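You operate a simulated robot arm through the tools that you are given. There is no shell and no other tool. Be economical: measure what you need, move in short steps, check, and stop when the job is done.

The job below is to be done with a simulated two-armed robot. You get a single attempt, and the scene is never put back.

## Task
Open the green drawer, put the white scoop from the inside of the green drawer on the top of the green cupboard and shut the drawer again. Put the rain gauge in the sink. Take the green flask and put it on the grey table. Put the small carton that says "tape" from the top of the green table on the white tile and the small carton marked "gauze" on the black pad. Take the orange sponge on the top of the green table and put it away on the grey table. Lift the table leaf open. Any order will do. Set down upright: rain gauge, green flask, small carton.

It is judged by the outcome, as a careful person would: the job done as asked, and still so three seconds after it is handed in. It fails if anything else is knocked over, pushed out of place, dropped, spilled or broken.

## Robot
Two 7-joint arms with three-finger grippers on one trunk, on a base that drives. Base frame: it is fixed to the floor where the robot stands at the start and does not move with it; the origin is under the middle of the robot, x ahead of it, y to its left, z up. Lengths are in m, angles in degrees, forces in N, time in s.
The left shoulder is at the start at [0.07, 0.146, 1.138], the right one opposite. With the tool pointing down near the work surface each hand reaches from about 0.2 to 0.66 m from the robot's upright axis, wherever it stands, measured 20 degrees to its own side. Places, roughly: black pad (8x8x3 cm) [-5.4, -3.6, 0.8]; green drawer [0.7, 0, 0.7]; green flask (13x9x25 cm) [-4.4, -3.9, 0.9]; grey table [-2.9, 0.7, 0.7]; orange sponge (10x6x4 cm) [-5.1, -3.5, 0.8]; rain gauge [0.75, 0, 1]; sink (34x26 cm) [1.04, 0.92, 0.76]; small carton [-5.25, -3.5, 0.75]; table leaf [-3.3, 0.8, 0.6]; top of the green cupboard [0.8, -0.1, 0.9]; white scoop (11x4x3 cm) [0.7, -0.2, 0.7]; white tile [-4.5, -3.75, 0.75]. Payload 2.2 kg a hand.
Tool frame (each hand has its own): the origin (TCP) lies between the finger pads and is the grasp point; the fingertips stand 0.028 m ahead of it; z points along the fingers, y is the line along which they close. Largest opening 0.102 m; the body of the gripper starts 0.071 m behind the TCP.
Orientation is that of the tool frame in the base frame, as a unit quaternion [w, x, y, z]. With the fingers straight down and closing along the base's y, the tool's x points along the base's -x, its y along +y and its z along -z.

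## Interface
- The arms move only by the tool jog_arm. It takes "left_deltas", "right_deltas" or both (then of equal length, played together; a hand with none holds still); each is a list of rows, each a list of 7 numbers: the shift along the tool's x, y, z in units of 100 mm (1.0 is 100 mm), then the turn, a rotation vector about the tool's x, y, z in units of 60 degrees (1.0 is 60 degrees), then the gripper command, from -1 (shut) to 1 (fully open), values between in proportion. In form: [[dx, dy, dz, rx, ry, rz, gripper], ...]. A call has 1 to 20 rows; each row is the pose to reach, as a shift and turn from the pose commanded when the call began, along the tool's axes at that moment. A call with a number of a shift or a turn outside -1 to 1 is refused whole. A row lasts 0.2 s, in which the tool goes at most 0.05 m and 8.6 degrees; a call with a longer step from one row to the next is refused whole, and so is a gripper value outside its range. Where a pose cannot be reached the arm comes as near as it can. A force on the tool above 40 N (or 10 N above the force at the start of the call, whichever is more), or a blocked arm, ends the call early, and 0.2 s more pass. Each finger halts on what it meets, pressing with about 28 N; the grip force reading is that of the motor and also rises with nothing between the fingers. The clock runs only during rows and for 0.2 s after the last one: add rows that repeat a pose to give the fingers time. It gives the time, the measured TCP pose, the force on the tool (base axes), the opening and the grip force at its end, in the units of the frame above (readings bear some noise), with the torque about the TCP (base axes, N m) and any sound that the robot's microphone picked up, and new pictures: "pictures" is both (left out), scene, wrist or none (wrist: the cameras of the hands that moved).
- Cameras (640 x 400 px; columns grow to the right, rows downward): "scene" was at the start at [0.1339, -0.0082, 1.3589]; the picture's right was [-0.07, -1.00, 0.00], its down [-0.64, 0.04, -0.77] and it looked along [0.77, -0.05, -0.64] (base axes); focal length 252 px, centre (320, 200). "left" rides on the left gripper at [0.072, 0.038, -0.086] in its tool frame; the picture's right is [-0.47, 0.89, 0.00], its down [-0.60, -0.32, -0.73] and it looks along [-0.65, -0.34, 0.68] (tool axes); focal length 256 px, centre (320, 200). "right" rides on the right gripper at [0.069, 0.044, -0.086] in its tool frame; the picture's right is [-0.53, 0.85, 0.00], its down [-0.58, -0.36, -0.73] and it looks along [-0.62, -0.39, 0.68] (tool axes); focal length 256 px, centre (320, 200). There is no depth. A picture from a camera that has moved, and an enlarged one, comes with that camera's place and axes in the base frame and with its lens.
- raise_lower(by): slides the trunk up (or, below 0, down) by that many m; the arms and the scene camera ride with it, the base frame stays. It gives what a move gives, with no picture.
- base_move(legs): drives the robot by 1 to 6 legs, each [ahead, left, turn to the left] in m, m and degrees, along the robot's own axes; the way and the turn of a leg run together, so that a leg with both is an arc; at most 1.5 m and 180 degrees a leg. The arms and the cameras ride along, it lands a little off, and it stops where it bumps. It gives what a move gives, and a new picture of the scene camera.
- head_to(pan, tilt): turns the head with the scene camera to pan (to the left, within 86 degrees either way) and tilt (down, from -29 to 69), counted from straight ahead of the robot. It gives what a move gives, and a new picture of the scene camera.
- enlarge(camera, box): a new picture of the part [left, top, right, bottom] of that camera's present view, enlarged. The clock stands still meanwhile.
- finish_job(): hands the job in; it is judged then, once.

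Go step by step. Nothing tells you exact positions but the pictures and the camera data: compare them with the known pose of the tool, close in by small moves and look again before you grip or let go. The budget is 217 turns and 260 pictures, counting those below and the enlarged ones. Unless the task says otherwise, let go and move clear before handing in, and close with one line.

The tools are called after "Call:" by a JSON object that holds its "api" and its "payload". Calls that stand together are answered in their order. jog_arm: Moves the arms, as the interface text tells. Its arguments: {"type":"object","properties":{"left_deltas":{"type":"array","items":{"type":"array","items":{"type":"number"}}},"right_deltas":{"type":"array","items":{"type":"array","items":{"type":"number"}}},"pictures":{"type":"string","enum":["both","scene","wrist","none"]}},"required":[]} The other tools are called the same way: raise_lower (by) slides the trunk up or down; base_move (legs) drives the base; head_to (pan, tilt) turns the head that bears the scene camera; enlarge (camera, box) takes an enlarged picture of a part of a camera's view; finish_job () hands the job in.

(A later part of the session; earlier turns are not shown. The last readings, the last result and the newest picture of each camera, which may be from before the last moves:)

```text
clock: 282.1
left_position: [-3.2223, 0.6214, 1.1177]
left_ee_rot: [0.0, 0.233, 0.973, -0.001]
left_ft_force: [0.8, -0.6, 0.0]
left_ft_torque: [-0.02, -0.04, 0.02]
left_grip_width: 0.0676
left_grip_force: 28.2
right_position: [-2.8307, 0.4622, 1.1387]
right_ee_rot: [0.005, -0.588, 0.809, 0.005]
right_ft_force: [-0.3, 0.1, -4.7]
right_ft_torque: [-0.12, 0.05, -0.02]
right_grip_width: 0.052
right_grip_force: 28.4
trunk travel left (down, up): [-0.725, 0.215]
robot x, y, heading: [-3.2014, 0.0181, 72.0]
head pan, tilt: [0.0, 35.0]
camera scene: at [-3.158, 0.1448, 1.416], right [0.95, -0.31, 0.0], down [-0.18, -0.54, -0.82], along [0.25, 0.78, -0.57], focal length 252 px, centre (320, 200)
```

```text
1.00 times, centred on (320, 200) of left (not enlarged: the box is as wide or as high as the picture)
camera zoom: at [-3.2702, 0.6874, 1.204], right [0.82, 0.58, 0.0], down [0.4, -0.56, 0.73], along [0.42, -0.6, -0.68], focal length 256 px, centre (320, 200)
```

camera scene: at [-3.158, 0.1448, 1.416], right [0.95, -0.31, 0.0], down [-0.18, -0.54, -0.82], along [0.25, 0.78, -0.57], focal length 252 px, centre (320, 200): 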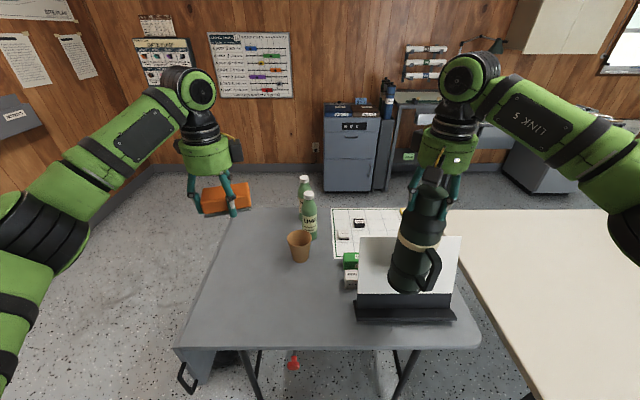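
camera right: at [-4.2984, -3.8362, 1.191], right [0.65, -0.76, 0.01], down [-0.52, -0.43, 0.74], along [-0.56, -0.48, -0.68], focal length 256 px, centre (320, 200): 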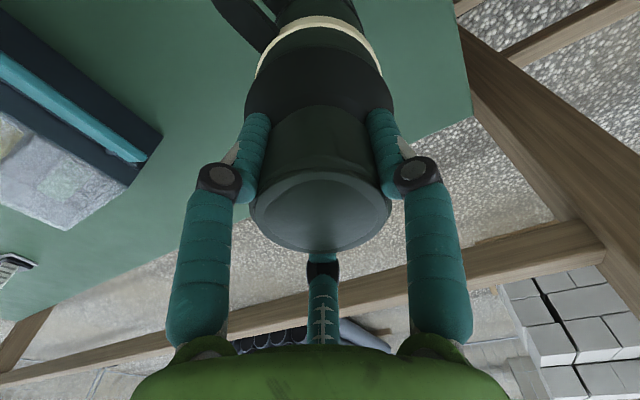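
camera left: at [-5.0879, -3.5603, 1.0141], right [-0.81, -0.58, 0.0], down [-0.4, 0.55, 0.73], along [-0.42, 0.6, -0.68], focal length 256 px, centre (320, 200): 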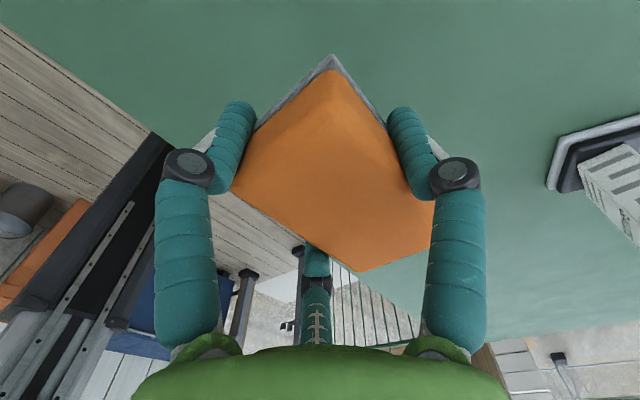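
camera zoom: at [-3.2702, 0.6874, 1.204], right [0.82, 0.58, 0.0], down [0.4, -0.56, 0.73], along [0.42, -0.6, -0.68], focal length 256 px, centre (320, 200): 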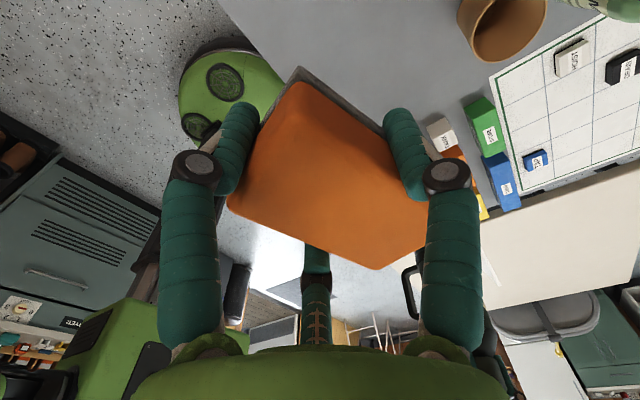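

The flask is close in front of the paper stand, so I first pull it back clear and bring it left toward the free spot.

Call:
{"api": "jog_arm", "payload": {"right_deltas": [[0.2, 0, 0, 0, 0, 0, -1], [0.5, 0, 0, 0, 0, 0, -1], [0.7, 0.2, 0, 0, 0, 0, -1], [0.7, 0.5, 0, 0, 0, 0, -1], [0.7, 0.8, 0, 0, 0, 0, -1]], "pictures": "both"}}

```text
clock: 283.3
left_position: [-3.2225, 0.6227, 1.1167]
left_ee_rot: [0.0, 0.233, 0.973, -0.001]
left_ft_force: [-0.1, -0.1, -0.1]
left_ft_torque: [-0.02, 0.02, 0.0]
left_grip_width: 0.0677
left_grip_force: 28.4
right_position: [-2.9297, 0.4236, 1.1381]
right_ee_rot: [0.005, -0.588, 0.809, 0.003]
right_ft_force: [-0.4, -0.1, -4.9]
right_ft_torque: [0.04, -0.02, 0.03]
right_grip_width: 0.0517
right_grip_force: 28.3
trunk travel left (down, up): [-0.725, 0.215]
robot x, y, heading: [-3.1972, 0.0164, 71.9]
head pan, tilt: [0.0, 35.0]
camera scene: at [-3.1591, 0.1474, 1.4157], right [0.95, -0.31, 0.0], down [-0.18, -0.55, -0.82], along [0.25, 0.78, -0.57], focal length 252 px, centre (320, 200)
camera right: at [-2.9926, 0.3682, 1.2237], right [-0.64, 0.77, 0.01], down [0.52, 0.43, 0.74], along [0.56, 0.47, -0.68], focal length 256 px, centre (320, 200)
```

scene: 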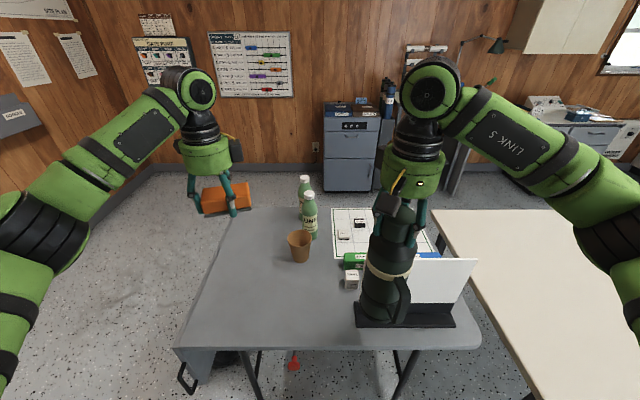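
right: 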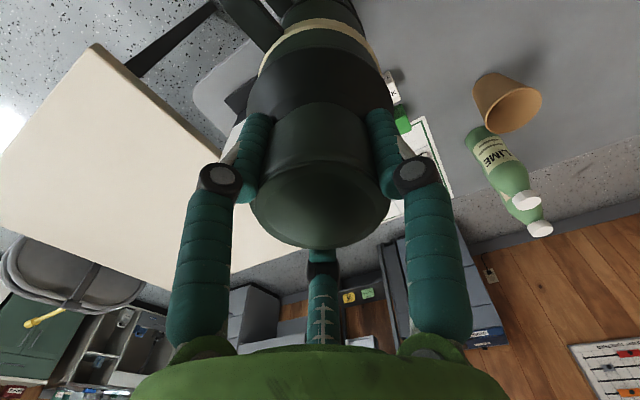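

The white panel of the stand looks different than before; I zoom in to check.

Call:
{"api": "enlarge", "payload": {"camera": "scene", "box": [320, 190, 500, 350]}}

```text
2.50 times, centred on (410, 270) of scene
camera zoom: at [-3.1591, 0.1474, 1.4157], right [0.95, -0.31, 0.0], down [-0.18, -0.55, -0.82], along [0.25, 0.78, -0.57], focal length 629 px, centre (95, 25)
```

zoom: 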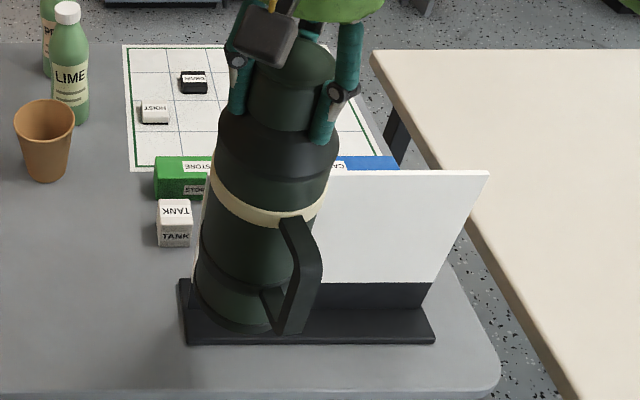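

The panel had been nudged by the flask but stands back in its original posture and its base has not moved. Now I set the sponge down at the left front part of the grey table.

Call:
{"api": "jog_arm", "payload": {"left_deltas": [[0, 0, 0.3, 0, 0, 0, -0.4], [0, 0, 0.7, 0, 0, 0, -0.4], [0, 0, 1.0, 0, 0, 0, -0.4]], "pictures": "none"}}

Call:
{"api": "jog_arm", "payload": {"left_deltas": [[0, 0, 0.4, 0, 0, 0, -0.4], [0, 0, 0.8, 0, 0, 0, -0.4], [0, 0, 1.0, 0, 0, 0, -0.4]], "pictures": "none"}}

Call:
{"api": "jog_arm", "payload": {"left_deltas": [[0, 0, 0.4, 0, 0, 0, -0.4], [0, 0, 0.6, 0, 0, 0, -0.4]], "pictures": "both"}}

```text
clock: 284.1
left_position: [-3.2225, 0.6246, 1.0158]
left_ee_rot: [0.0, 0.232, 0.973, -0.001]
left_ft_force: [0.4, 1.0, -0.6]
left_ft_torque: [0.05, -0.01, -0.01]
left_grip_width: 0.0678
left_grip_force: 27.6
right_position: [-2.9263, 0.4208, 1.139]
right_ee_rot: [0.003, -0.588, 0.809, 0.005]
right_ft_force: [-0.5, 0.5, -6.1]
right_ft_torque: [0.02, -0.03, -0.01]
right_grip_width: 0.0519
right_grip_force: 28.5
trunk travel left (down, up): [-0.725, 0.215]
robot x, y, heading: [-3.2025, 0.0169, 72.2]
head pan, tilt: [0.0, 35.0]
```

```text
clock: 284.9
left_position: [-3.2233, 0.623, 0.9178]
left_ee_rot: [0.0, 0.232, 0.973, -0.001]
left_ft_force: [-0.7, 0.5, -0.2]
left_ft_torque: [0.02, 0.04, 0.0]
left_grip_width: 0.0673
left_grip_force: 28.0
right_position: [-2.9272, 0.4216, 1.1383]
right_ee_rot: [0.004, -0.588, 0.809, 0.004]
right_ft_force: [-0.9, -1.1, -5.4]
right_ft_torque: [0.03, 0.0, -0.03]
right_grip_width: 0.0519
right_grip_force: 28.6
trunk travel left (down, up): [-0.725, 0.215]
robot x, y, heading: [-3.201, 0.0154, 72.0]
head pan, tilt: [0.0, 35.0]
```

```text
clock: 285.5
left_position: [-3.2229, 0.6228, 0.8574]
left_ee_rot: [0.0, 0.233, 0.973, -0.002]
left_ft_force: [-1.0, 1.3, 0.3]
left_ft_torque: [-0.02, -0.01, -0.05]
left_grip_width: 0.068
left_grip_force: 28.7
right_position: [-2.9278, 0.4223, 1.1392]
right_ee_rot: [0.004, -0.589, 0.808, 0.004]
right_ft_force: [-0.4, -0.1, -5.9]
right_ft_torque: [0.06, 0.01, 0.02]
right_grip_width: 0.0517
right_grip_force: 27.5
trunk travel left (down, up): [-0.725, 0.215]
robot x, y, heading: [-3.197, 0.0183, 72.1]
head pan, tilt: [0.0, 35.0]
camera scene: at [-3.1575, 0.147, 1.4158], right [0.95, -0.31, 0.0], down [-0.18, -0.55, -0.82], along [0.25, 0.78, -0.57], focal length 252 px, centre (320, 200)
camera left: at [-3.2708, 0.689, 0.9433], right [0.82, 0.58, 0.0], down [0.4, -0.55, 0.73], along [0.42, -0.6, -0.68], focal length 256 px, centre (320, 200)
```

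scene: 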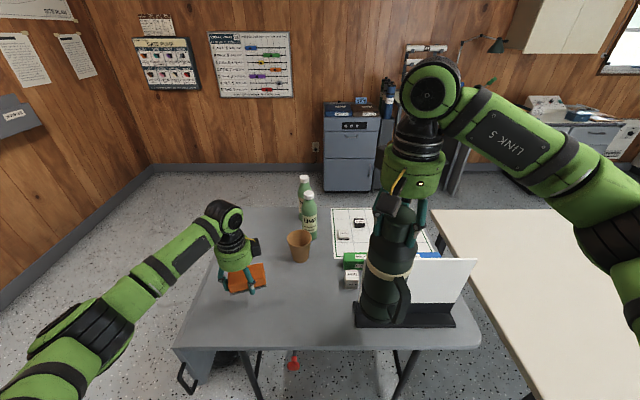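
left: 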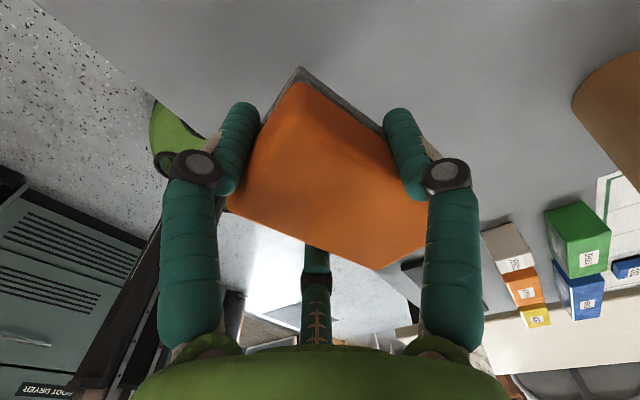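

Call:
{"api": "jog_arm", "payload": {"left_deltas": [[0, 0, 0.2, 0, 0, 0, -0.4], [0, 0, 0.4, 0, 0, 0, -0.4], [0, 0, 0.55, 0, 0, 0, -0.4], [0, 0, 0.6, 0, 0, 0, -0.4], [0, 0, 0.65, 0, 0, 0, -0.4], [0, 0, 0.7, 0, 0, 0, -0.4], [0, 0, 0.74, 0, 0, 0, -0.4], [0, 0, 0.78, 0, 0, 0, -0.4], [0, 0, 0.82, 0, 0, 0, -0.4], [0, 0, 0.86, 0, 0, 0, -0.4], [0, 0, 0.9, 0, 0, 0, -0.4]], "pictures": "wrist"}}

```text
clock: 287.9
left_position: [-3.2249, 0.6217, 0.7684]
left_ee_rot: [-0.001, 0.232, 0.973, -0.002]
left_ft_force: [0.0, -0.6, -0.1]
left_ft_torque: [-0.02, -0.01, -0.01]
left_grip_width: 0.0674
left_grip_force: 27.5
right_position: [-2.927, 0.4224, 1.1388]
right_ee_rot: [0.004, -0.588, 0.809, 0.004]
right_ft_force: [-0.3, 0.7, -5.8]
right_ft_torque: [0.03, -0.03, -0.03]
right_grip_width: 0.0517
right_grip_force: 27.9
trunk travel left (down, up): [-0.725, 0.215]
robot x, y, heading: [-3.1998, 0.0186, 72.1]
head pan, tilt: [0.0, 35.0]
camera left: at [-3.2706, 0.6881, 0.853], right [0.82, 0.58, 0.0], down [0.4, -0.55, 0.73], along [0.42, -0.6, -0.68], focal length 256 px, centre (320, 200)
```

left: 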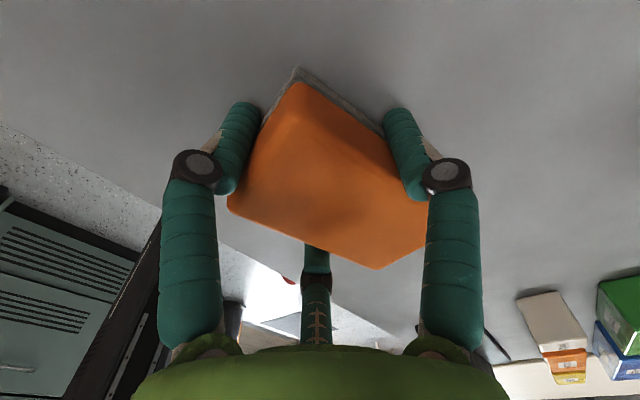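

Call:
{"api": "jog_arm", "payload": {"left_deltas": [[0, 0, 0.04, 0, 0, 0, -0.4], [0, 0, 0.08, 0, 0, 0, -0.4], [0, 0, 0.12, 0, 0, 0, -0.4], [0, 0, 0.16, 0, 0, 0, -0.4], [0, 0, 0.2, 0, 0, 0, -0.4], [0, 0, 0.24, 0, 0, 0, -0.4], [0, 0, 0.28, 0, 0, 0, -0.4]], "pictures": "wrist"}}

```text
clock: 288.7
left_position: [-3.224, 0.6203, 0.7639]
left_ee_rot: [0.001, 0.232, 0.973, 0.002]
left_ft_force: [-7.1, -16.6, 25.4]
left_ft_torque: [-1.01, 0.39, -0.05]
left_grip_width: 0.0677
left_grip_force: 27.7
right_position: [-2.9281, 0.4172, 1.1395]
right_ee_rot: [0.005, -0.588, 0.809, 0.004]
right_ft_force: [0.1, 0.5, -5.2]
right_ft_torque: [0.02, 0.04, 0.0]
right_grip_width: 0.0519
right_grip_force: 28.7
trunk travel left (down, up): [-0.725, 0.215]
robot x, y, heading: [-3.2028, 0.0175, 72.2]
head pan, tilt: [0.0, 35.0]
stopped in row 4 (left hand): the force on the tool passed its limit at 44 N (the readings are from after the stop); the commanded pose is now the measured one
camera left: at [-3.2708, 0.6873, 0.8509], right [0.81, 0.58, 0.0], down [0.39, -0.56, 0.73], along [0.42, -0.59, -0.68], focal length 256 px, centre (320, 200)
```

left: 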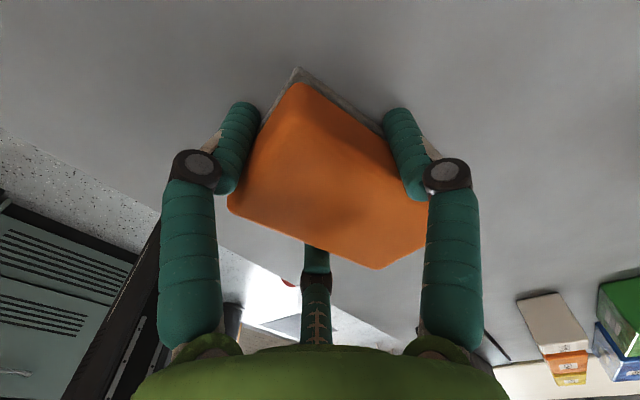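

Touchdown at TCP 0.764. I release and rise.

Call:
{"api": "jog_arm", "payload": {"left_deltas": [[0, 0, -0.02, 0, 0, 0, 0.3], [0, 0, -0.02, 0, 0, 0, 0.9], [0, 0, -0.02, 0, 0, 0, 1], [0, 0, -0.1, 0, 0, 0, 1], [0, 0, -0.3, 0, 0, 0, 1], [0, 0, -0.7, 0, 0, 0, 1], [0, 0, -1.0, 0, 0, 0, 1]], "pictures": "wrist"}}

Call:
{"api": "jog_arm", "payload": {"left_deltas": [[0, 0, -0.4, 0, 0, 0, 1], [0, -0.2, -0.8, 0, 0, 0, 1], [0.2, -0.6, -1.0, 0, 0, 0, 1], [0.4, -1.0, -1.0, 0, 0, 0, 1]], "pictures": "none"}}

Call:
{"api": "jog_arm", "payload": {"left_deltas": [[0.3, 0, -0.3, 0, 0, 0, 1], [0.6, 0, -0.6, 0, 0, 0, 1], [0.7, 0, -0.9, 0, 0, 0, 1]], "pictures": "scene"}}

```text
clock: 290.3
left_position: [-3.2202, 0.6244, 0.8595]
left_ee_rot: [0.001, 0.233, 0.972, 0.002]
left_ft_force: [0.2, 0.4, -0.6]
left_ft_torque: [0.01, 0.0, 0.01]
left_grip_width: 0.1021
left_grip_force: 0.0
right_position: [-2.9266, 0.4226, 1.1383]
right_ee_rot: [0.004, -0.588, 0.809, 0.004]
right_ft_force: [-0.5, -0.3, -5.4]
right_ft_torque: [0.02, 0.04, 0.03]
right_grip_width: 0.0516
right_grip_force: 28.1
trunk travel left (down, up): [-0.725, 0.215]
robot x, y, heading: [-3.2004, 0.0168, 72.0]
head pan, tilt: [0.0, 35.0]
camera left: at [-3.2692, 0.6906, 0.9465], right [0.82, 0.58, 0.01], down [0.39, -0.56, 0.73], along [0.43, -0.59, -0.68], focal length 256 px, centre (320, 200)
```

left: 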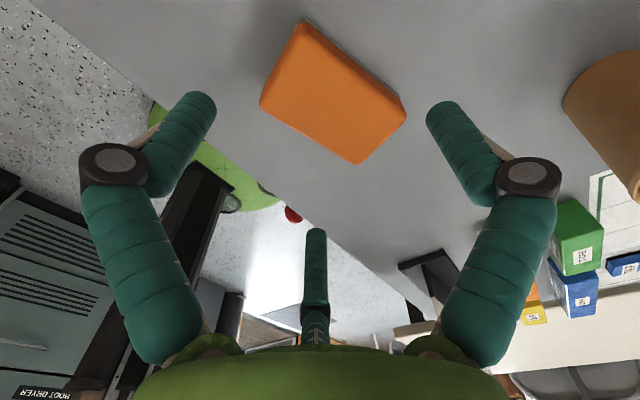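

```text
clock: 291.3
left_position: [-3.3058, 0.5535, 0.9587]
left_ee_rot: [0.002, 0.233, 0.973, 0.003]
left_ft_force: [-1.3, -0.3, -0.6]
left_ft_torque: [0.03, -0.01, -0.03]
left_grip_width: 0.1022
left_grip_force: 0.0
right_position: [-2.9307, 0.4203, 1.139]
right_ee_rot: [0.006, -0.588, 0.809, 0.005]
right_ft_force: [-0.9, 0.0, -5.5]
right_ft_torque: [0.02, 0.02, -0.02]
right_grip_width: 0.0516
right_grip_force: 27.9
trunk travel left (down, up): [-0.725, 0.215]
robot x, y, heading: [-3.1968, 0.0187, 71.8]
head pan, tilt: [0.0, 35.0]
```

```text
clock: 292.1
left_position: [-3.3649, 0.5852, 1.049]
left_ee_rot: [0.001, 0.234, 0.972, 0.003]
left_ft_force: [-0.1, 0.3, 0.0]
left_ft_torque: [0.03, 0.02, 0.01]
left_grip_width: 0.1021
left_grip_force: 0.0
right_position: [-2.926, 0.4208, 1.1378]
right_ee_rot: [0.004, -0.588, 0.809, 0.005]
right_ft_force: [0.0, -1.4, -5.2]
right_ft_torque: [0.02, 0.0, 0.01]
right_grip_width: 0.0517
right_grip_force: 28.1
trunk travel left (down, up): [-0.725, 0.215]
robot x, y, heading: [-3.2049, 0.0145, 72.3]
head pan, tilt: [0.0, 35.0]
camera scene: at [-3.1564, 0.1463, 1.4157], right [0.95, -0.31, 0.0], down [-0.18, -0.55, -0.82], along [0.25, 0.78, -0.57], focal length 252 px, centre (320, 200)
```

scene: 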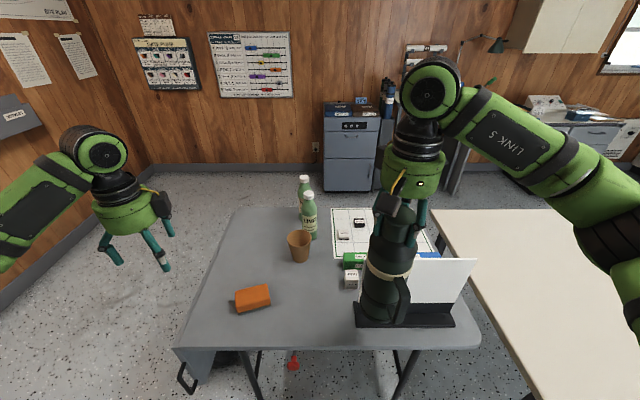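

The sponge lies on the grey table. Now I bring the flask to the free spot between sponge and stand.

Call:
{"api": "jog_arm", "payload": {"right_deltas": [[0, 0.4, 0, 0, 0, 0, -1], [0, 0.8, 0, 0, 0, 0, -1], [0, 1.0, 0, 0, 0, 0, -1]], "pictures": "none"}}

Call:
{"api": "jog_arm", "payload": {"right_deltas": [[0, 0.4, 0, 0, 0, 0, -1], [-0.3, 0.65, 0, 0, 0, 0, -1], [-0.6, 0.65, 0, 0, 0, 0, -1], [-0.95, 0.65, 0, 0, 0, 0, -1]], "pictures": "both"}}

```text
clock: 292.9
left_position: [-3.3655, 0.586, 1.0489]
left_ee_rot: [0.001, 0.233, 0.973, 0.003]
left_ft_force: [-0.4, 0.8, -0.5]
left_ft_torque: [0.02, 0.0, 0.01]
left_grip_width: 0.102
left_grip_force: 0.2
right_position: [-3.0254, 0.4524, 1.1381]
right_ee_rot: [0.004, -0.588, 0.809, 0.004]
right_ft_force: [-0.3, 0.1, -5.9]
right_ft_torque: [0.05, 0.01, -0.01]
right_grip_width: 0.0518
right_grip_force: 27.9
trunk travel left (down, up): [-0.725, 0.215]
robot x, y, heading: [-3.1983, 0.0151, 71.8]
head pan, tilt: [0.0, 35.0]
```

```text
clock: 293.9
left_position: [-3.3673, 0.5856, 1.0475]
left_ee_rot: [0.003, 0.232, 0.973, 0.001]
left_ft_force: [-0.7, 0.4, 0.4]
left_ft_torque: [0.0, -0.02, -0.02]
left_grip_width: 0.1023
left_grip_force: 0.0
right_position: [-3.0606, 0.5636, 1.1377]
right_ee_rot: [0.004, -0.591, 0.807, 0.002]
right_ft_force: [-0.4, -0.8, -5.8]
right_ft_torque: [0.01, -0.02, -0.02]
right_grip_width: 0.0517
right_grip_force: 28.8
trunk travel left (down, up): [-0.725, 0.215]
robot x, y, heading: [-3.201, 0.0142, 72.2]
head pan, tilt: [0.0, 35.0]
camera scene: at [-3.16, 0.1482, 1.4157], right [0.95, -0.31, 0.0], down [-0.18, -0.55, -0.82], along [0.25, 0.78, -0.57], focal length 252 px, centre (320, 200)
camera right: at [-3.1239, 0.5091, 1.2229], right [-0.64, 0.77, 0.0], down [0.52, 0.43, 0.74], along [0.56, 0.48, -0.68], focal length 256 px, centre (320, 200)
```

scene: 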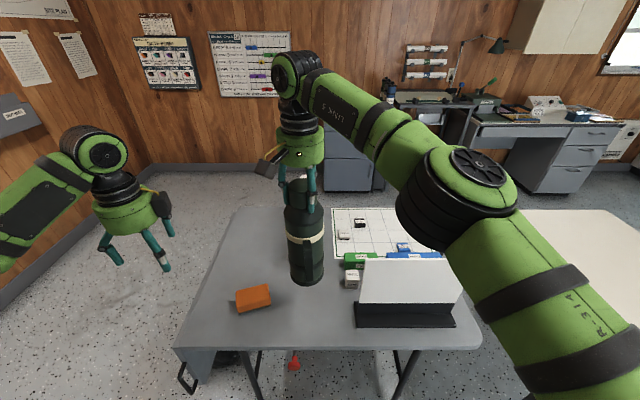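
right: 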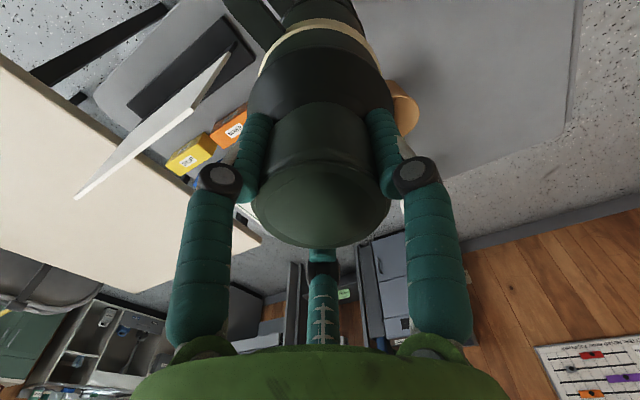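

The flask is over the free spot. I lower it.

Call:
{"api": "jog_arm", "payload": {"right_deltas": [[0, 0, 0.4, 0, 0, 0, -1], [0, 0, 0.8, 0, 0, 0, -1], [0, 0, 1.0, 0, 0, 0, -1]], "pictures": "scene"}}

Call:
{"api": "jog_arm", "payload": {"right_deltas": [[0, 0, 0.1, 0, 0, 0, -1], [0, 0, 0.2, 0, 0, 0, -1], [0, 0, 0.3, 0, 0, 0, -1], [0, 0, 0.34, 0, 0, 0, -1], [0, 0, 0.38, 0, 0, 0, -1], [0, 0, 0.42, 0, 0, 0, -1], [0, 0, 0.46, 0, 0, 0, -1], [0, 0, 0.5, 0, 0, 0, -1], [0, 0, 0.54, 0, 0, 0, -1], [0, 0, 0.58, 0, 0, 0, -1], [0, 0, 0.62, 0, 0, 0, -1]], "pictures": "scene"}}

```text
clock: 294.7
left_position: [-3.3671, 0.5848, 1.048]
left_ee_rot: [0.001, 0.232, 0.973, 0.002]
left_ft_force: [0.9, 0.4, -0.3]
left_ft_torque: [0.0, -0.03, 0.01]
left_grip_width: 0.1018
left_grip_force: 0.0
right_position: [-3.0564, 0.5627, 1.0393]
right_ee_rot: [0.004, -0.588, 0.809, 0.004]
right_ft_force: [0.6, -0.7, -5.9]
right_ft_torque: [0.03, -0.03, 0.01]
right_grip_width: 0.0518
right_grip_force: 27.8
trunk travel left (down, up): [-0.725, 0.215]
robot x, y, heading: [-3.1993, 0.0184, 72.1]
head pan, tilt: [0.0, 35.0]
camera scene: at [-3.1578, 0.1466, 1.4158], right [0.95, -0.31, 0.0], down [-0.18, -0.55, -0.82], along [0.25, 0.78, -0.57], focal length 252 px, centre (320, 200)
```

scene: 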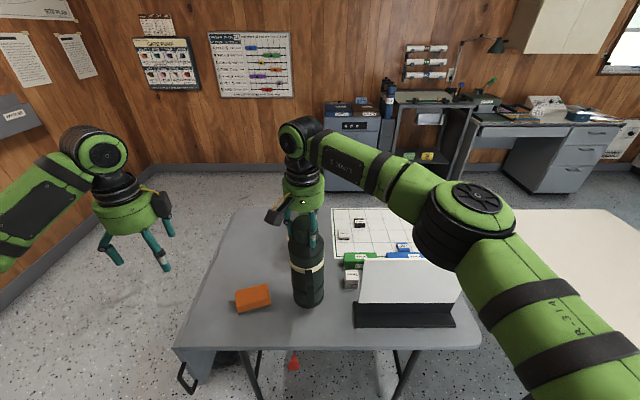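

```text
clock: 297.0
left_position: [-3.367, 0.5838, 1.0497]
left_ee_rot: [0.001, 0.233, 0.973, 0.003]
left_ft_force: [0.3, 0.4, 0.3]
left_ft_torque: [-0.02, 0.02, -0.01]
left_grip_width: 0.1022
left_grip_force: 0.1
right_position: [-3.0551, 0.5664, 0.9907]
right_ee_rot: [0.008, -0.587, 0.809, 0.012]
right_ft_force: [1.5, -1.4, 16.5]
right_ft_torque: [-1.02, 0.11, -0.02]
right_grip_width: 0.0522
right_grip_force: 27.7
trunk travel left (down, up): [-0.725, 0.215]
robot x, y, heading: [-3.199, 0.016, 72.0]
head pan, tilt: [0.0, 35.0]
stopped in row 11 (right hand): the force on the tool passed its limit at 42 N (the readings are from after the stop); the commanded pose is now the measured one
camera scene: at [-3.1581, 0.1449, 1.4158], right [0.95, -0.31, 0.0], down [-0.18, -0.54, -0.82], along [0.25, 0.78, -0.57], focal length 252 px, centre (320, 200)
```

scene: 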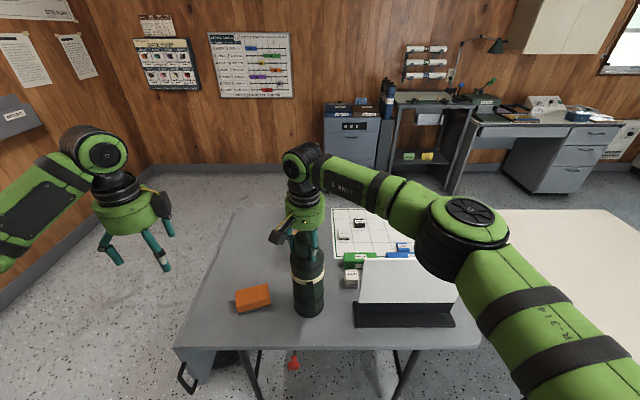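

The flask stands on the table. I ease off, release and rise straight up.

Call:
{"api": "jog_arm", "payload": {"right_deltas": [[0, 0, -0.03, 0, 0, 0, -1], [0, 0, -0.03, 0, 0, 0, -0.2], [0, 0, -0.03, 0, 0, 0, 0.6], [0, 0, -0.03, 0, 0, 0, 1], [0, 0, -0.15, 0, 0, 0, 1], [0, 0, -0.4, 0, 0, 0, 1], [0, 0, -0.7, 0, 0, 0, 1], [0, 0, -1.0, 0, 0, 0, 1]], "pictures": "both"}}

```text
clock: 298.8
left_position: [-3.3665, 0.584, 1.0487]
left_ee_rot: [0.002, 0.232, 0.973, 0.004]
left_ft_force: [0.5, -0.1, 0.7]
left_ft_torque: [0.04, -0.01, 0.02]
left_grip_width: 0.102
left_grip_force: 0.1
right_position: [-3.0553, 0.5633, 1.0887]
right_ee_rot: [0.008, -0.588, 0.809, 0.01]
right_ft_force: [0.3, 0.9, 0.6]
right_ft_torque: [0.01, -0.01, 0.02]
right_grip_width: 0.102
right_grip_force: 0.1
trunk travel left (down, up): [-0.725, 0.215]
robot x, y, heading: [-3.2016, 0.0199, 71.9]
head pan, tilt: [0.0, 35.0]
camera scene: at [-3.1587, 0.1455, 1.4159], right [0.95, -0.31, 0.0], down [-0.18, -0.55, -0.82], along [0.25, 0.78, -0.57], focal length 252 px, centre (320, 200)
camera right: at [-3.1186, 0.5083, 1.1738], right [-0.64, 0.77, 0.02], down [0.52, 0.42, 0.74], along [0.56, 0.48, -0.67], focal length 256 px, centre (320, 200)
```

scene: 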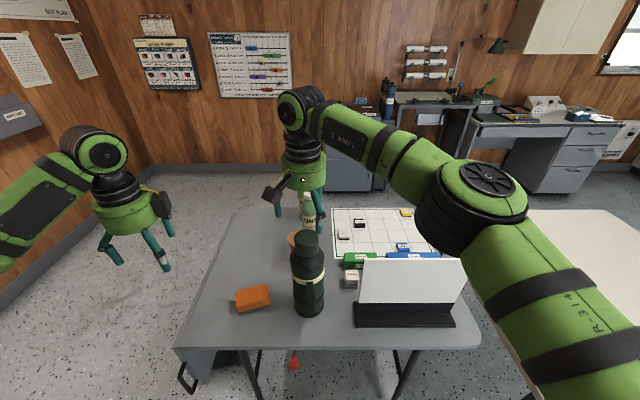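
right: 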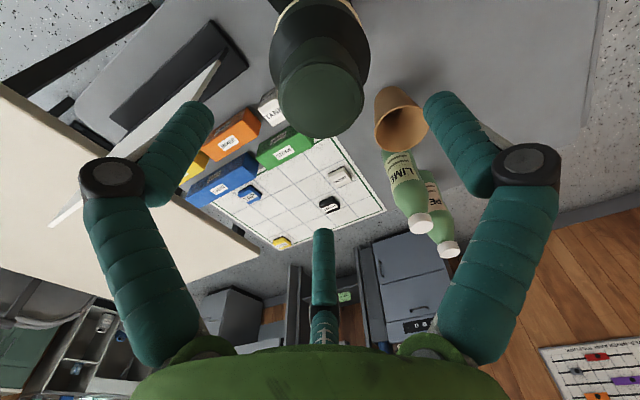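

Flask, sponge and the rest stand well on the table. Now I withdraw and drive around to the left end to look at the hanging leaf.

Call:
{"api": "jog_arm", "payload": {"right_deltas": [[0, 0, -0.4, 0, 0, 0, 1], [0.1, 0, -0.7, 0, 0, 0, 1], [0.5, -0.2, -0.7, 0, 0, 0, 1], [0.9, -0.5, -0.7, 0, 0, 0, 1], [1.0, -0.8, -0.7, 0, 0, 0, 1]], "pictures": "none"}}

Call:
{"api": "base_move", "payload": {"legs": [[-0.5, 0, 0], [0, 1.1, 0], [0, 0, -90]]}}

```text
clock: 300.0
left_position: [-3.3648, 0.5867, 1.0488]
left_ee_rot: [0.001, 0.233, 0.972, 0.003]
left_ft_force: [-0.1, -1.3, 0.5]
left_ft_torque: [0.02, 0.03, 0.02]
left_grip_width: 0.1019
left_grip_force: 0.0
right_position: [-3.0082, 0.4427, 1.156]
right_ee_rot: [0.007, -0.586, 0.81, 0.01]
right_ft_force: [0.4, -0.7, -0.8]
right_ft_torque: [0.01, 0.04, 0.02]
right_grip_width: 0.1019
right_grip_force: 0.0
trunk travel left (down, up): [-0.725, 0.215]
robot x, y, heading: [-3.1964, 0.017, 72.3]
head pan, tilt: [0.0, 35.0]
```

```text
clock: 311.9
left_position: [-3.82, 0.0516, 1.0494]
left_ee_rot: [0.004, 0.847, 0.531, 0.001]
left_ft_force: [0.2, -0.2, -1.0]
left_ft_torque: [0.03, 0.0, 0.0]
left_grip_width: 0.1019
left_grip_force: 0.1
right_position: [-3.9535, -0.3069, 1.1549]
right_ee_rot: [0.012, 0.147, 0.989, 0.001]
right_ft_force: [-0.7, 0.2, -0.5]
right_ft_torque: [0.0, -0.01, 0.03]
right_grip_width: 0.1018
right_grip_force: 0.0
trunk travel left (down, up): [-0.725, 0.215]
robot x, y, heading: [-4.3846, -0.1306, -16.8]
head pan, tilt: [0.0, 35.0]
camera scene: at [-4.2527, -0.1685, 1.4159], right [-0.29, -0.96, 0.0], down [-0.55, 0.17, -0.82], along [0.78, -0.24, -0.57], focal length 252 px, centre (320, 200)
```

scene: 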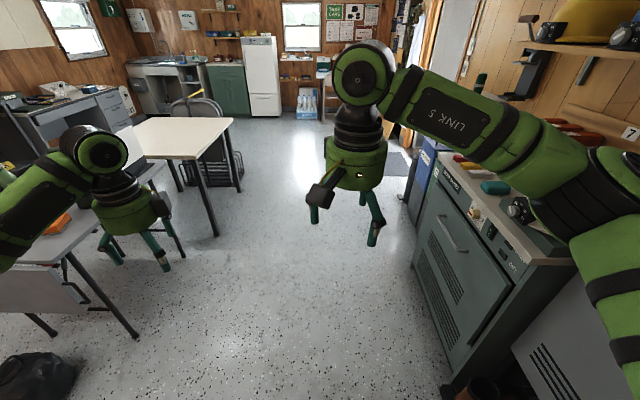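

I see the leaf hanging at the left end of the table with a black bag on the floor beneath. I slide left to face it.

Call:
{"api": "base_move", "payload": {"legs": [[-0.1, 0.6, 0], [0, 0.6, 0]]}}

Call:
{"api": "head_to", "payload": {"pan": 0, "tilt": 40}}

```text
clock: 318.2
left_position: [-3.5847, 1.2276, 1.0505]
left_ee_rot: [0.003, 0.843, 0.537, 0.002]
left_ft_force: [-0.4, 0.2, 0.1]
left_ft_torque: [0.04, -0.02, 0.02]
left_grip_width: 0.1019
left_grip_force: 0.0
right_position: [-3.7137, 0.8677, 1.1558]
right_ee_rot: [0.012, 0.141, 0.99, 0.001]
right_ft_force: [-0.2, 0.6, -0.4]
right_ft_torque: [0.01, 0.01, 0.04]
right_grip_width: 0.1018
right_grip_force: 0.0
trunk travel left (down, up): [-0.725, 0.215]
robot x, y, heading: [-4.1493, 1.0394, -16.1]
head pan, tilt: [0.0, 35.0]
camera scene: at [-4.015, 1.0014, 1.4159], right [-0.28, -0.96, 0.0], down [-0.55, 0.16, -0.82], along [0.79, -0.23, -0.57], focal length 252 px, centre (320, 200)
```

scene: 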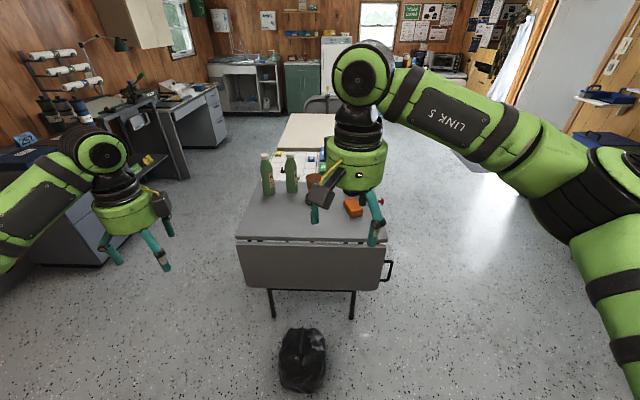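

```text
clock: 318.9
left_position: [-3.5857, 1.229, 1.0492]
left_ee_rot: [0.004, 0.843, 0.539, 0.001]
left_ft_force: [0.1, -0.1, -0.1]
left_ft_torque: [0.01, -0.04, -0.01]
left_grip_width: 0.1018
left_grip_force: 0.0
right_position: [-3.7141, 0.8677, 1.1553]
right_ee_rot: [0.013, 0.14, 0.99, 0.002]
right_ft_force: [-0.3, 0.3, 0.8]
right_ft_torque: [0.02, 0.0, 0.01]
right_grip_width: 0.1022
right_grip_force: 0.0
trunk travel left (down, up): [-0.725, 0.215]
robot x, y, heading: [-4.146, 1.0429, -15.8]
head pan, tilt: [0.0, 40.0]
camera scene: at [-4.0176, 1.0033, 1.4083], right [-0.28, -0.96, 0.0], down [-0.62, 0.18, -0.77], along [0.74, -0.21, -0.64], focal length 252 px, centre (320, 200)
```

scene: 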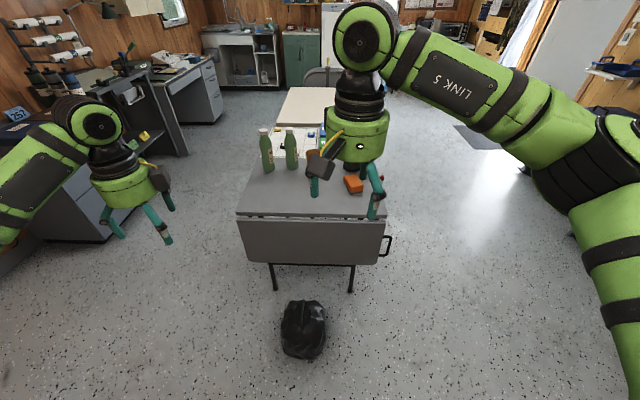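

The leaf hangs from about z 0.73 to 0.41 and has a D-handle on its right edge near z 0.55. I plan to grip this handle with the right hand and swing the leaf up. First I reposition and zoom.

Call:
{"api": "base_move", "payload": {"legs": [[0.2, -0.2, -1.8]]}}

Call:
{"api": "enlarge", "payload": {"camera": "scene", "box": [200, 200, 400, 400]}}

```text
clock: 320.9
left_position: [-3.4467, 0.9721, 1.0499]
left_ee_rot: [0.003, 0.849, 0.529, 0.001]
left_ft_force: [-0.2, 0.1, -0.5]
left_ft_torque: [0.01, 0.01, 0.02]
left_grip_width: 0.102
left_grip_force: 0.1
right_position: [-3.5833, 0.6142, 1.1559]
right_ee_rot: [0.013, 0.151, 0.988, 0.001]
right_ft_force: [0.4, -0.3, 0.0]
right_ft_torque: [0.04, -0.02, 0.0]
right_grip_width: 0.1021
right_grip_force: 0.1
trunk travel left (down, up): [-0.725, 0.215]
robot x, y, heading: [-4.0104, 0.796, -17.4]
head pan, tilt: [0.0, 40.0]
camera scene: at [-3.8843, 0.7563, 1.4084], right [-0.3, -0.95, 0.0], down [-0.61, 0.19, -0.77], along [0.73, -0.23, -0.64], focal length 252 px, centre (320, 200)
```

scene: 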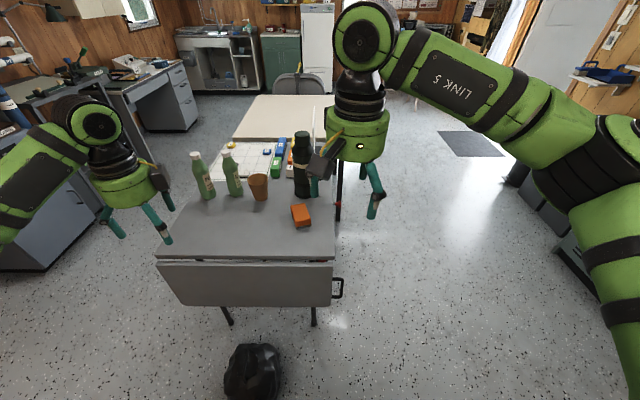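

```text
2.00 times, centred on (300, 300) of scene
camera zoom: at [-3.8843, 0.7563, 1.4084], right [-0.3, -0.95, 0.0], down [-0.61, 0.19, -0.77], along [0.73, -0.23, -0.64], focal length 503 px, centre (360, 0)
```

zoom: 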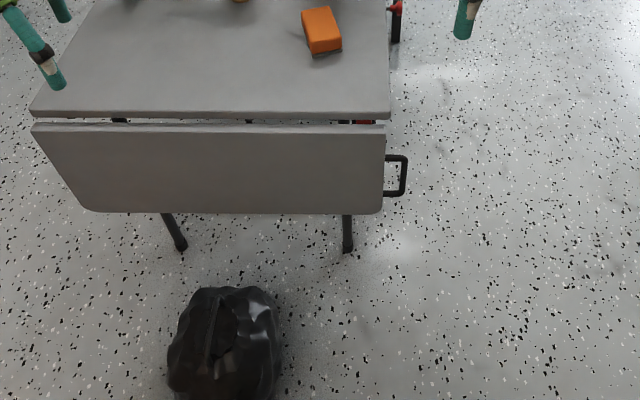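

The handle bar is at about 0.64 m ahead, 8 cm right, z 0.56, hinge at z 0.715. I raise the left hand out of the way, pitch the right hand 60° forward and narrow its fingers.

Call:
{"api": "jog_arm", "payload": {"left_deltas": [[0, 0, -0.3, 0, 0, 0, 1], [0, -0.2, -0.6, 0, 0, 0, 1], [0, -0.4, -0.9, 0, 0, 0, 1], [0, -0.6, -1.0, 0, 0, 0, 1], [0, -0.8, -1.0, 0, 0, 0, 1], [0, -0.8, -1.0, 0, 0, 0, 1], [0, -0.8, -1.0, 0, 0, 0, 1], [0, -0.8, -1.0, 0, 0, 0, 1]], "right_deltas": [[0, 0, 0, 0, -0.13, 0, 0.5], [0, 0, 0, 0, -0.26, 0, 0], [0, 0, 0, 0, -0.39, 0, -0.14], [0, 0, 0, 0, -0.52, 0, -0.14], [0, 0, 0, 0, -0.65, 0, -0.14], [0, 0, 0, 0, -0.78, 0, -0.14], [0, 0, 0, 0, -0.91, 0, -0.14], [0, 0, 0, 0, -1.0, 0, -0.14]], "pictures": "none"}}

Call:
{"api": "jog_arm", "payload": {"left_deltas": [[0, 0, -0.4, 0, 0, 0, 1], [0, 0, -0.8, 0, 0, 0, 1], [0, 0, -1.0, 0, 0, 0, 1]], "pictures": "scene"}}

```text
clock: 322.6
left_position: [-3.5163, 1.007, 1.1473]
left_ee_rot: [0.003, 0.849, 0.529, 0.001]
left_ft_force: [0.4, -0.4, 1.0]
left_ft_torque: [0.01, 0.01, 0.03]
left_grip_width: 0.102
left_grip_force: 0.1
right_position: [-3.5844, 0.614, 1.1558]
right_ee_rot: [0.506, 0.132, 0.849, -0.074]
right_ft_force: [0.1, 0.2, 0.4]
right_ft_torque: [0.01, 0.02, -0.01]
right_grip_width: 0.0438
right_grip_force: 0.1
trunk travel left (down, up): [-0.725, 0.215]
robot x, y, heading: [-4.0075, 0.7962, -17.1]
head pan, tilt: [0.0, 40.0]
```

```text
clock: 323.4
left_position: [-3.5189, 1.0082, 1.2482]
left_ee_rot: [0.002, 0.849, 0.528, 0.0]
left_ft_force: [-0.1, -0.4, -0.6]
left_ft_torque: [-0.01, 0.02, 0.01]
left_grip_width: 0.102
left_grip_force: 0.0
right_position: [-3.5835, 0.6128, 1.1559]
right_ee_rot: [0.505, 0.132, 0.85, -0.074]
right_ft_force: [0.2, -0.2, -0.3]
right_ft_torque: [0.03, 0.01, 0.02]
right_grip_width: 0.0439
right_grip_force: 0.1
trunk travel left (down, up): [-0.725, 0.215]
robot x, y, heading: [-4.0108, 0.7943, -17.2]
head pan, tilt: [0.0, 40.0]
camera scene: at [-3.8836, 0.7546, 1.4082], right [-0.3, -0.95, 0.0], down [-0.61, 0.19, -0.77], along [0.73, -0.23, -0.64], focal length 252 px, centre (320, 200)
```

scene: 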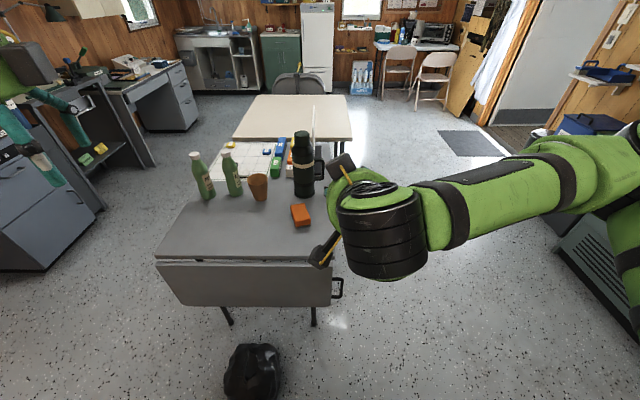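

Call:
{"api": "raise_lower", "payload": {"by": -0.4}}

Call:
{"api": "enlarge", "payload": {"camera": "right", "box": [0, 0, 640, 400]}}

Call:
{"api": "head_to", "payload": {"pan": 0, "tilt": 30}}

```text
clock: 327.3
left_position: [-3.5173, 1.0085, 0.8488]
left_ee_rot: [0.004, 0.849, 0.529, 0.001]
left_ft_force: [0.1, 0.0, 0.0]
left_ft_torque: [-0.02, -0.01, 0.01]
left_grip_width: 0.1018
left_grip_force: 0.0
right_position: [-3.5839, 0.6127, 0.7559]
right_ee_rot: [0.505, 0.131, 0.85, -0.074]
right_ft_force: [-1.1, 0.3, 0.2]
right_ft_torque: [0.04, 0.01, 0.01]
right_grip_width: 0.0439
right_grip_force: 0.0
trunk travel left (down, up): [-0.325, 0.615]
robot x, y, heading: [-4.0113, 0.7999, -17.2]
head pan, tilt: [0.0, 40.0]
```

```text
1.00 times, centred on (320, 200) of right (not enlarged: the box is as wide or as high as the picture)
camera zoom: at [-3.6745, 0.6857, 0.7368], right [0.49, 0.73, 0.48], down [-0.46, -0.24, 0.85], along [0.74, -0.64, 0.21], focal length 256 px, centre (320, 200)
```

zoom: 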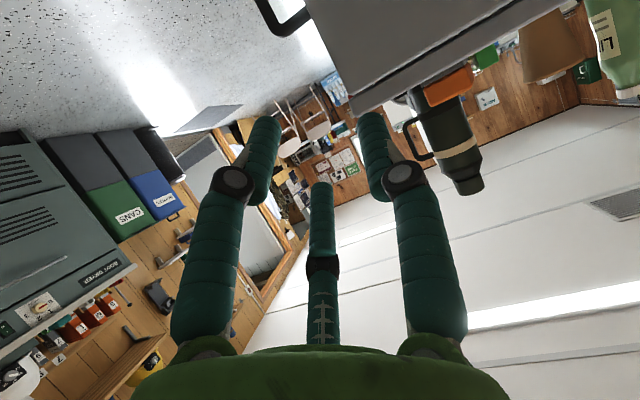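

```text
clock: 328.0
left_position: [-3.5194, 1.0073, 0.8476]
left_ee_rot: [0.003, 0.849, 0.529, 0.0]
left_ft_force: [-0.5, -0.2, 0.7]
left_ft_torque: [-0.05, -0.01, -0.02]
left_grip_width: 0.1019
left_grip_force: 0.0
right_position: [-3.5837, 0.6129, 0.7567]
right_ee_rot: [0.505, 0.131, 0.85, -0.074]
right_ft_force: [-0.1, -0.6, -0.5]
right_ft_torque: [-0.01, -0.01, -0.01]
right_grip_width: 0.0438
right_grip_force: 0.0
trunk travel left (down, up): [-0.325, 0.615]
robot x, y, heading: [-4.0086, 0.7953, -17.5]
head pan, tilt: [0.0, 30.0]
camera scene: at [-3.8783, 0.7533, 1.0236], right [-0.3, -0.95, 0.0], down [-0.48, 0.15, -0.87], along [0.83, -0.26, -0.5], focal length 252 px, centre (320, 200)
```

scene: 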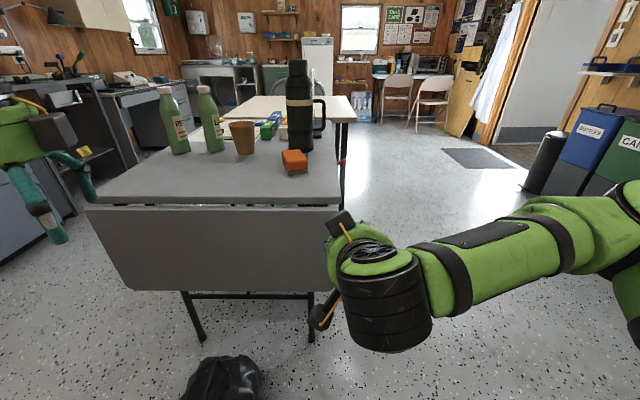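

The handle is confirmed on the leaf's right edge near b −0.08. I lower the right hand to handle height in front of it.

Call:
{"api": "jog_arm", "payload": {"right_deltas": [[0.26, -0.06, 0.2, 0, 0, 0, -0.14], [0.52, -0.12, 0.42, 0, 0, 0, -0.14], [0.79, -0.17, 0.63, 0, 0, 0, -0.14]], "pictures": "none"}}

Call:
{"api": "jog_arm", "payload": {"right_deltas": [[0.26, -0.06, 0.2, 0, 0, 0, -0.14], [0.52, -0.12, 0.42, 0, 0, 0, -0.14], [0.79, -0.17, 0.63, 0, 0, 0, -0.14]], "pictures": "both"}}

```text
clock: 328.8
left_position: [-3.5168, 1.0083, 0.8474]
left_ee_rot: [0.003, 0.849, 0.528, 0.001]
left_ft_force: [0.6, -0.2, 0.8]
left_ft_torque: [-0.03, -0.03, -0.01]
left_grip_width: 0.1024
left_grip_force: 0.0
right_position: [-3.5731, 0.5915, 0.6556]
right_ee_rot: [0.506, 0.132, 0.849, -0.075]
right_ft_force: [0.9, 0.2, 0.2]
right_ft_torque: [-0.01, 0.02, -0.03]
right_grip_width: 0.0438
right_grip_force: 0.1
trunk travel left (down, up): [-0.325, 0.615]
robot x, y, heading: [-4.012, 0.7969, -17.3]
head pan, tilt: [0.0, 30.0]
```

```text
clock: 329.6
left_position: [-3.5175, 1.0088, 0.8477]
left_ee_rot: [0.003, 0.849, 0.529, 0.001]
left_ft_force: [-0.7, -0.6, 0.7]
left_ft_torque: [-0.03, 0.04, -0.01]
left_grip_width: 0.1021
left_grip_force: 0.0
right_position: [-3.561, 0.5705, 0.5589]
right_ee_rot: [0.505, 0.132, 0.85, -0.074]
right_ft_force: [-0.8, -0.4, -0.2]
right_ft_torque: [0.02, -0.01, 0.0]
right_grip_width: 0.044
right_grip_force: 0.0
trunk travel left (down, up): [-0.325, 0.615]
robot x, y, heading: [-4.014, 0.7937, -17.6]
head pan, tilt: [0.0, 30.0]
camera scene: at [-3.878, 0.754, 1.0236], right [-0.3, -0.95, 0.0], down [-0.48, 0.15, -0.87], along [0.83, -0.26, -0.5], focal length 252 px, centre (320, 200)
camera right: at [-3.6507, 0.6436, 0.5395], right [0.49, 0.73, 0.48], down [-0.46, -0.24, 0.85], along [0.74, -0.64, 0.21], focal length 256 px, centre (320, 200)
```

scene: 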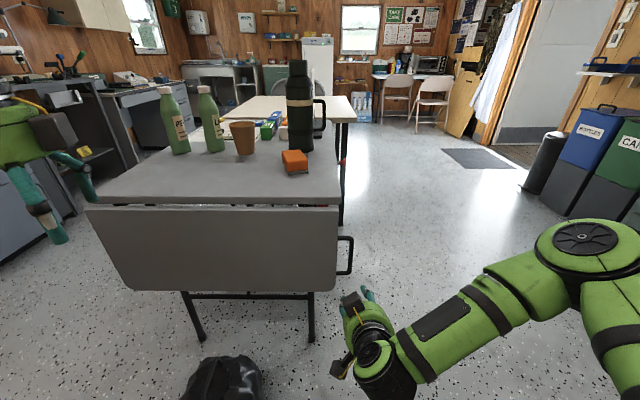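
right: 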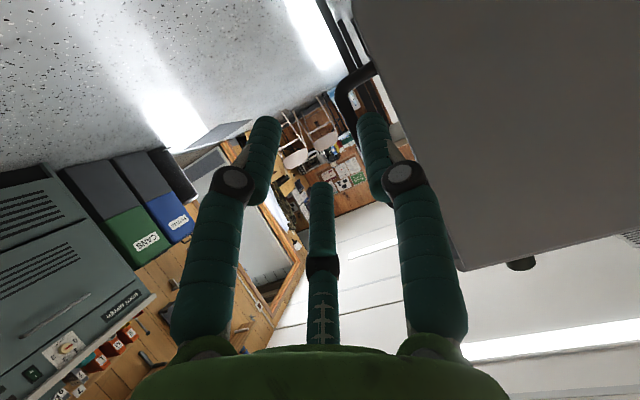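

I go forward in two steps so that one finger enters the D-handle's gap.

Call:
{"api": "jog_arm", "payload": {"right_deltas": [[-0.15, -0.03, 0.25, 0, 0, 0, -0.14], [-0.3, -0.06, 0.5, 0, 0, 0, -0.14], [-0.42, -0.063, 0.72, 0, 0, 0, -0.14]], "pictures": "both"}}

```text
clock: 330.4
left_position: [-3.5181, 1.008, 0.8476]
left_ee_rot: [0.004, 0.849, 0.528, 0.001]
left_ft_force: [0.1, 0.1, -0.3]
left_ft_torque: [0.01, 0.01, -0.01]
left_grip_width: 0.1019
left_grip_force: 0.0
right_position: [-3.4832, 0.5391, 0.5595]
right_ee_rot: [0.505, 0.132, 0.85, -0.074]
right_ft_force: [-0.2, 0.1, -0.8]
right_ft_torque: [0.03, 0.0, 0.0]
right_grip_width: 0.0439
right_grip_force: 0.0
trunk travel left (down, up): [-0.325, 0.615]
robot x, y, heading: [-4.0117, 0.7963, -17.3]
head pan, tilt: [0.0, 30.0]
camera scene: at [-3.8781, 0.7532, 1.0236], right [-0.3, -0.95, 0.0], down [-0.48, 0.15, -0.87], along [0.83, -0.26, -0.5], focal length 252 px, centre (320, 200)
camera right: at [-3.5749, 0.6137, 0.5404], right [0.5, 0.73, 0.48], down [-0.46, -0.24, 0.85], along [0.74, -0.64, 0.21], focal length 256 px, centre (320, 200)
```

scene: 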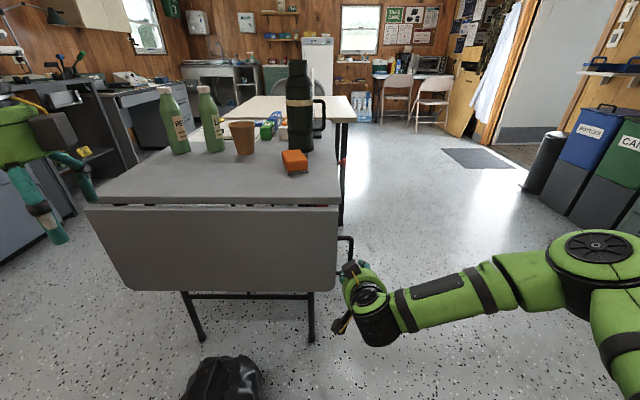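
right: 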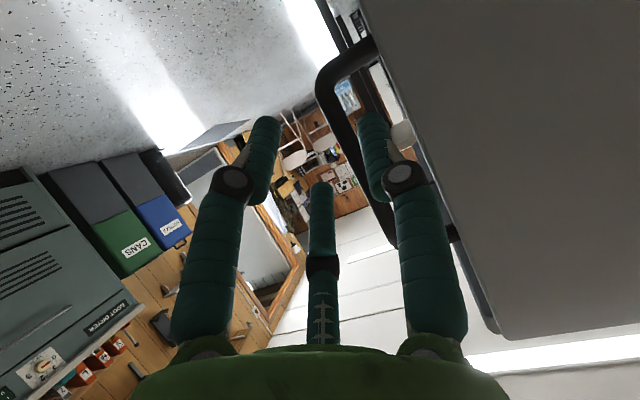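

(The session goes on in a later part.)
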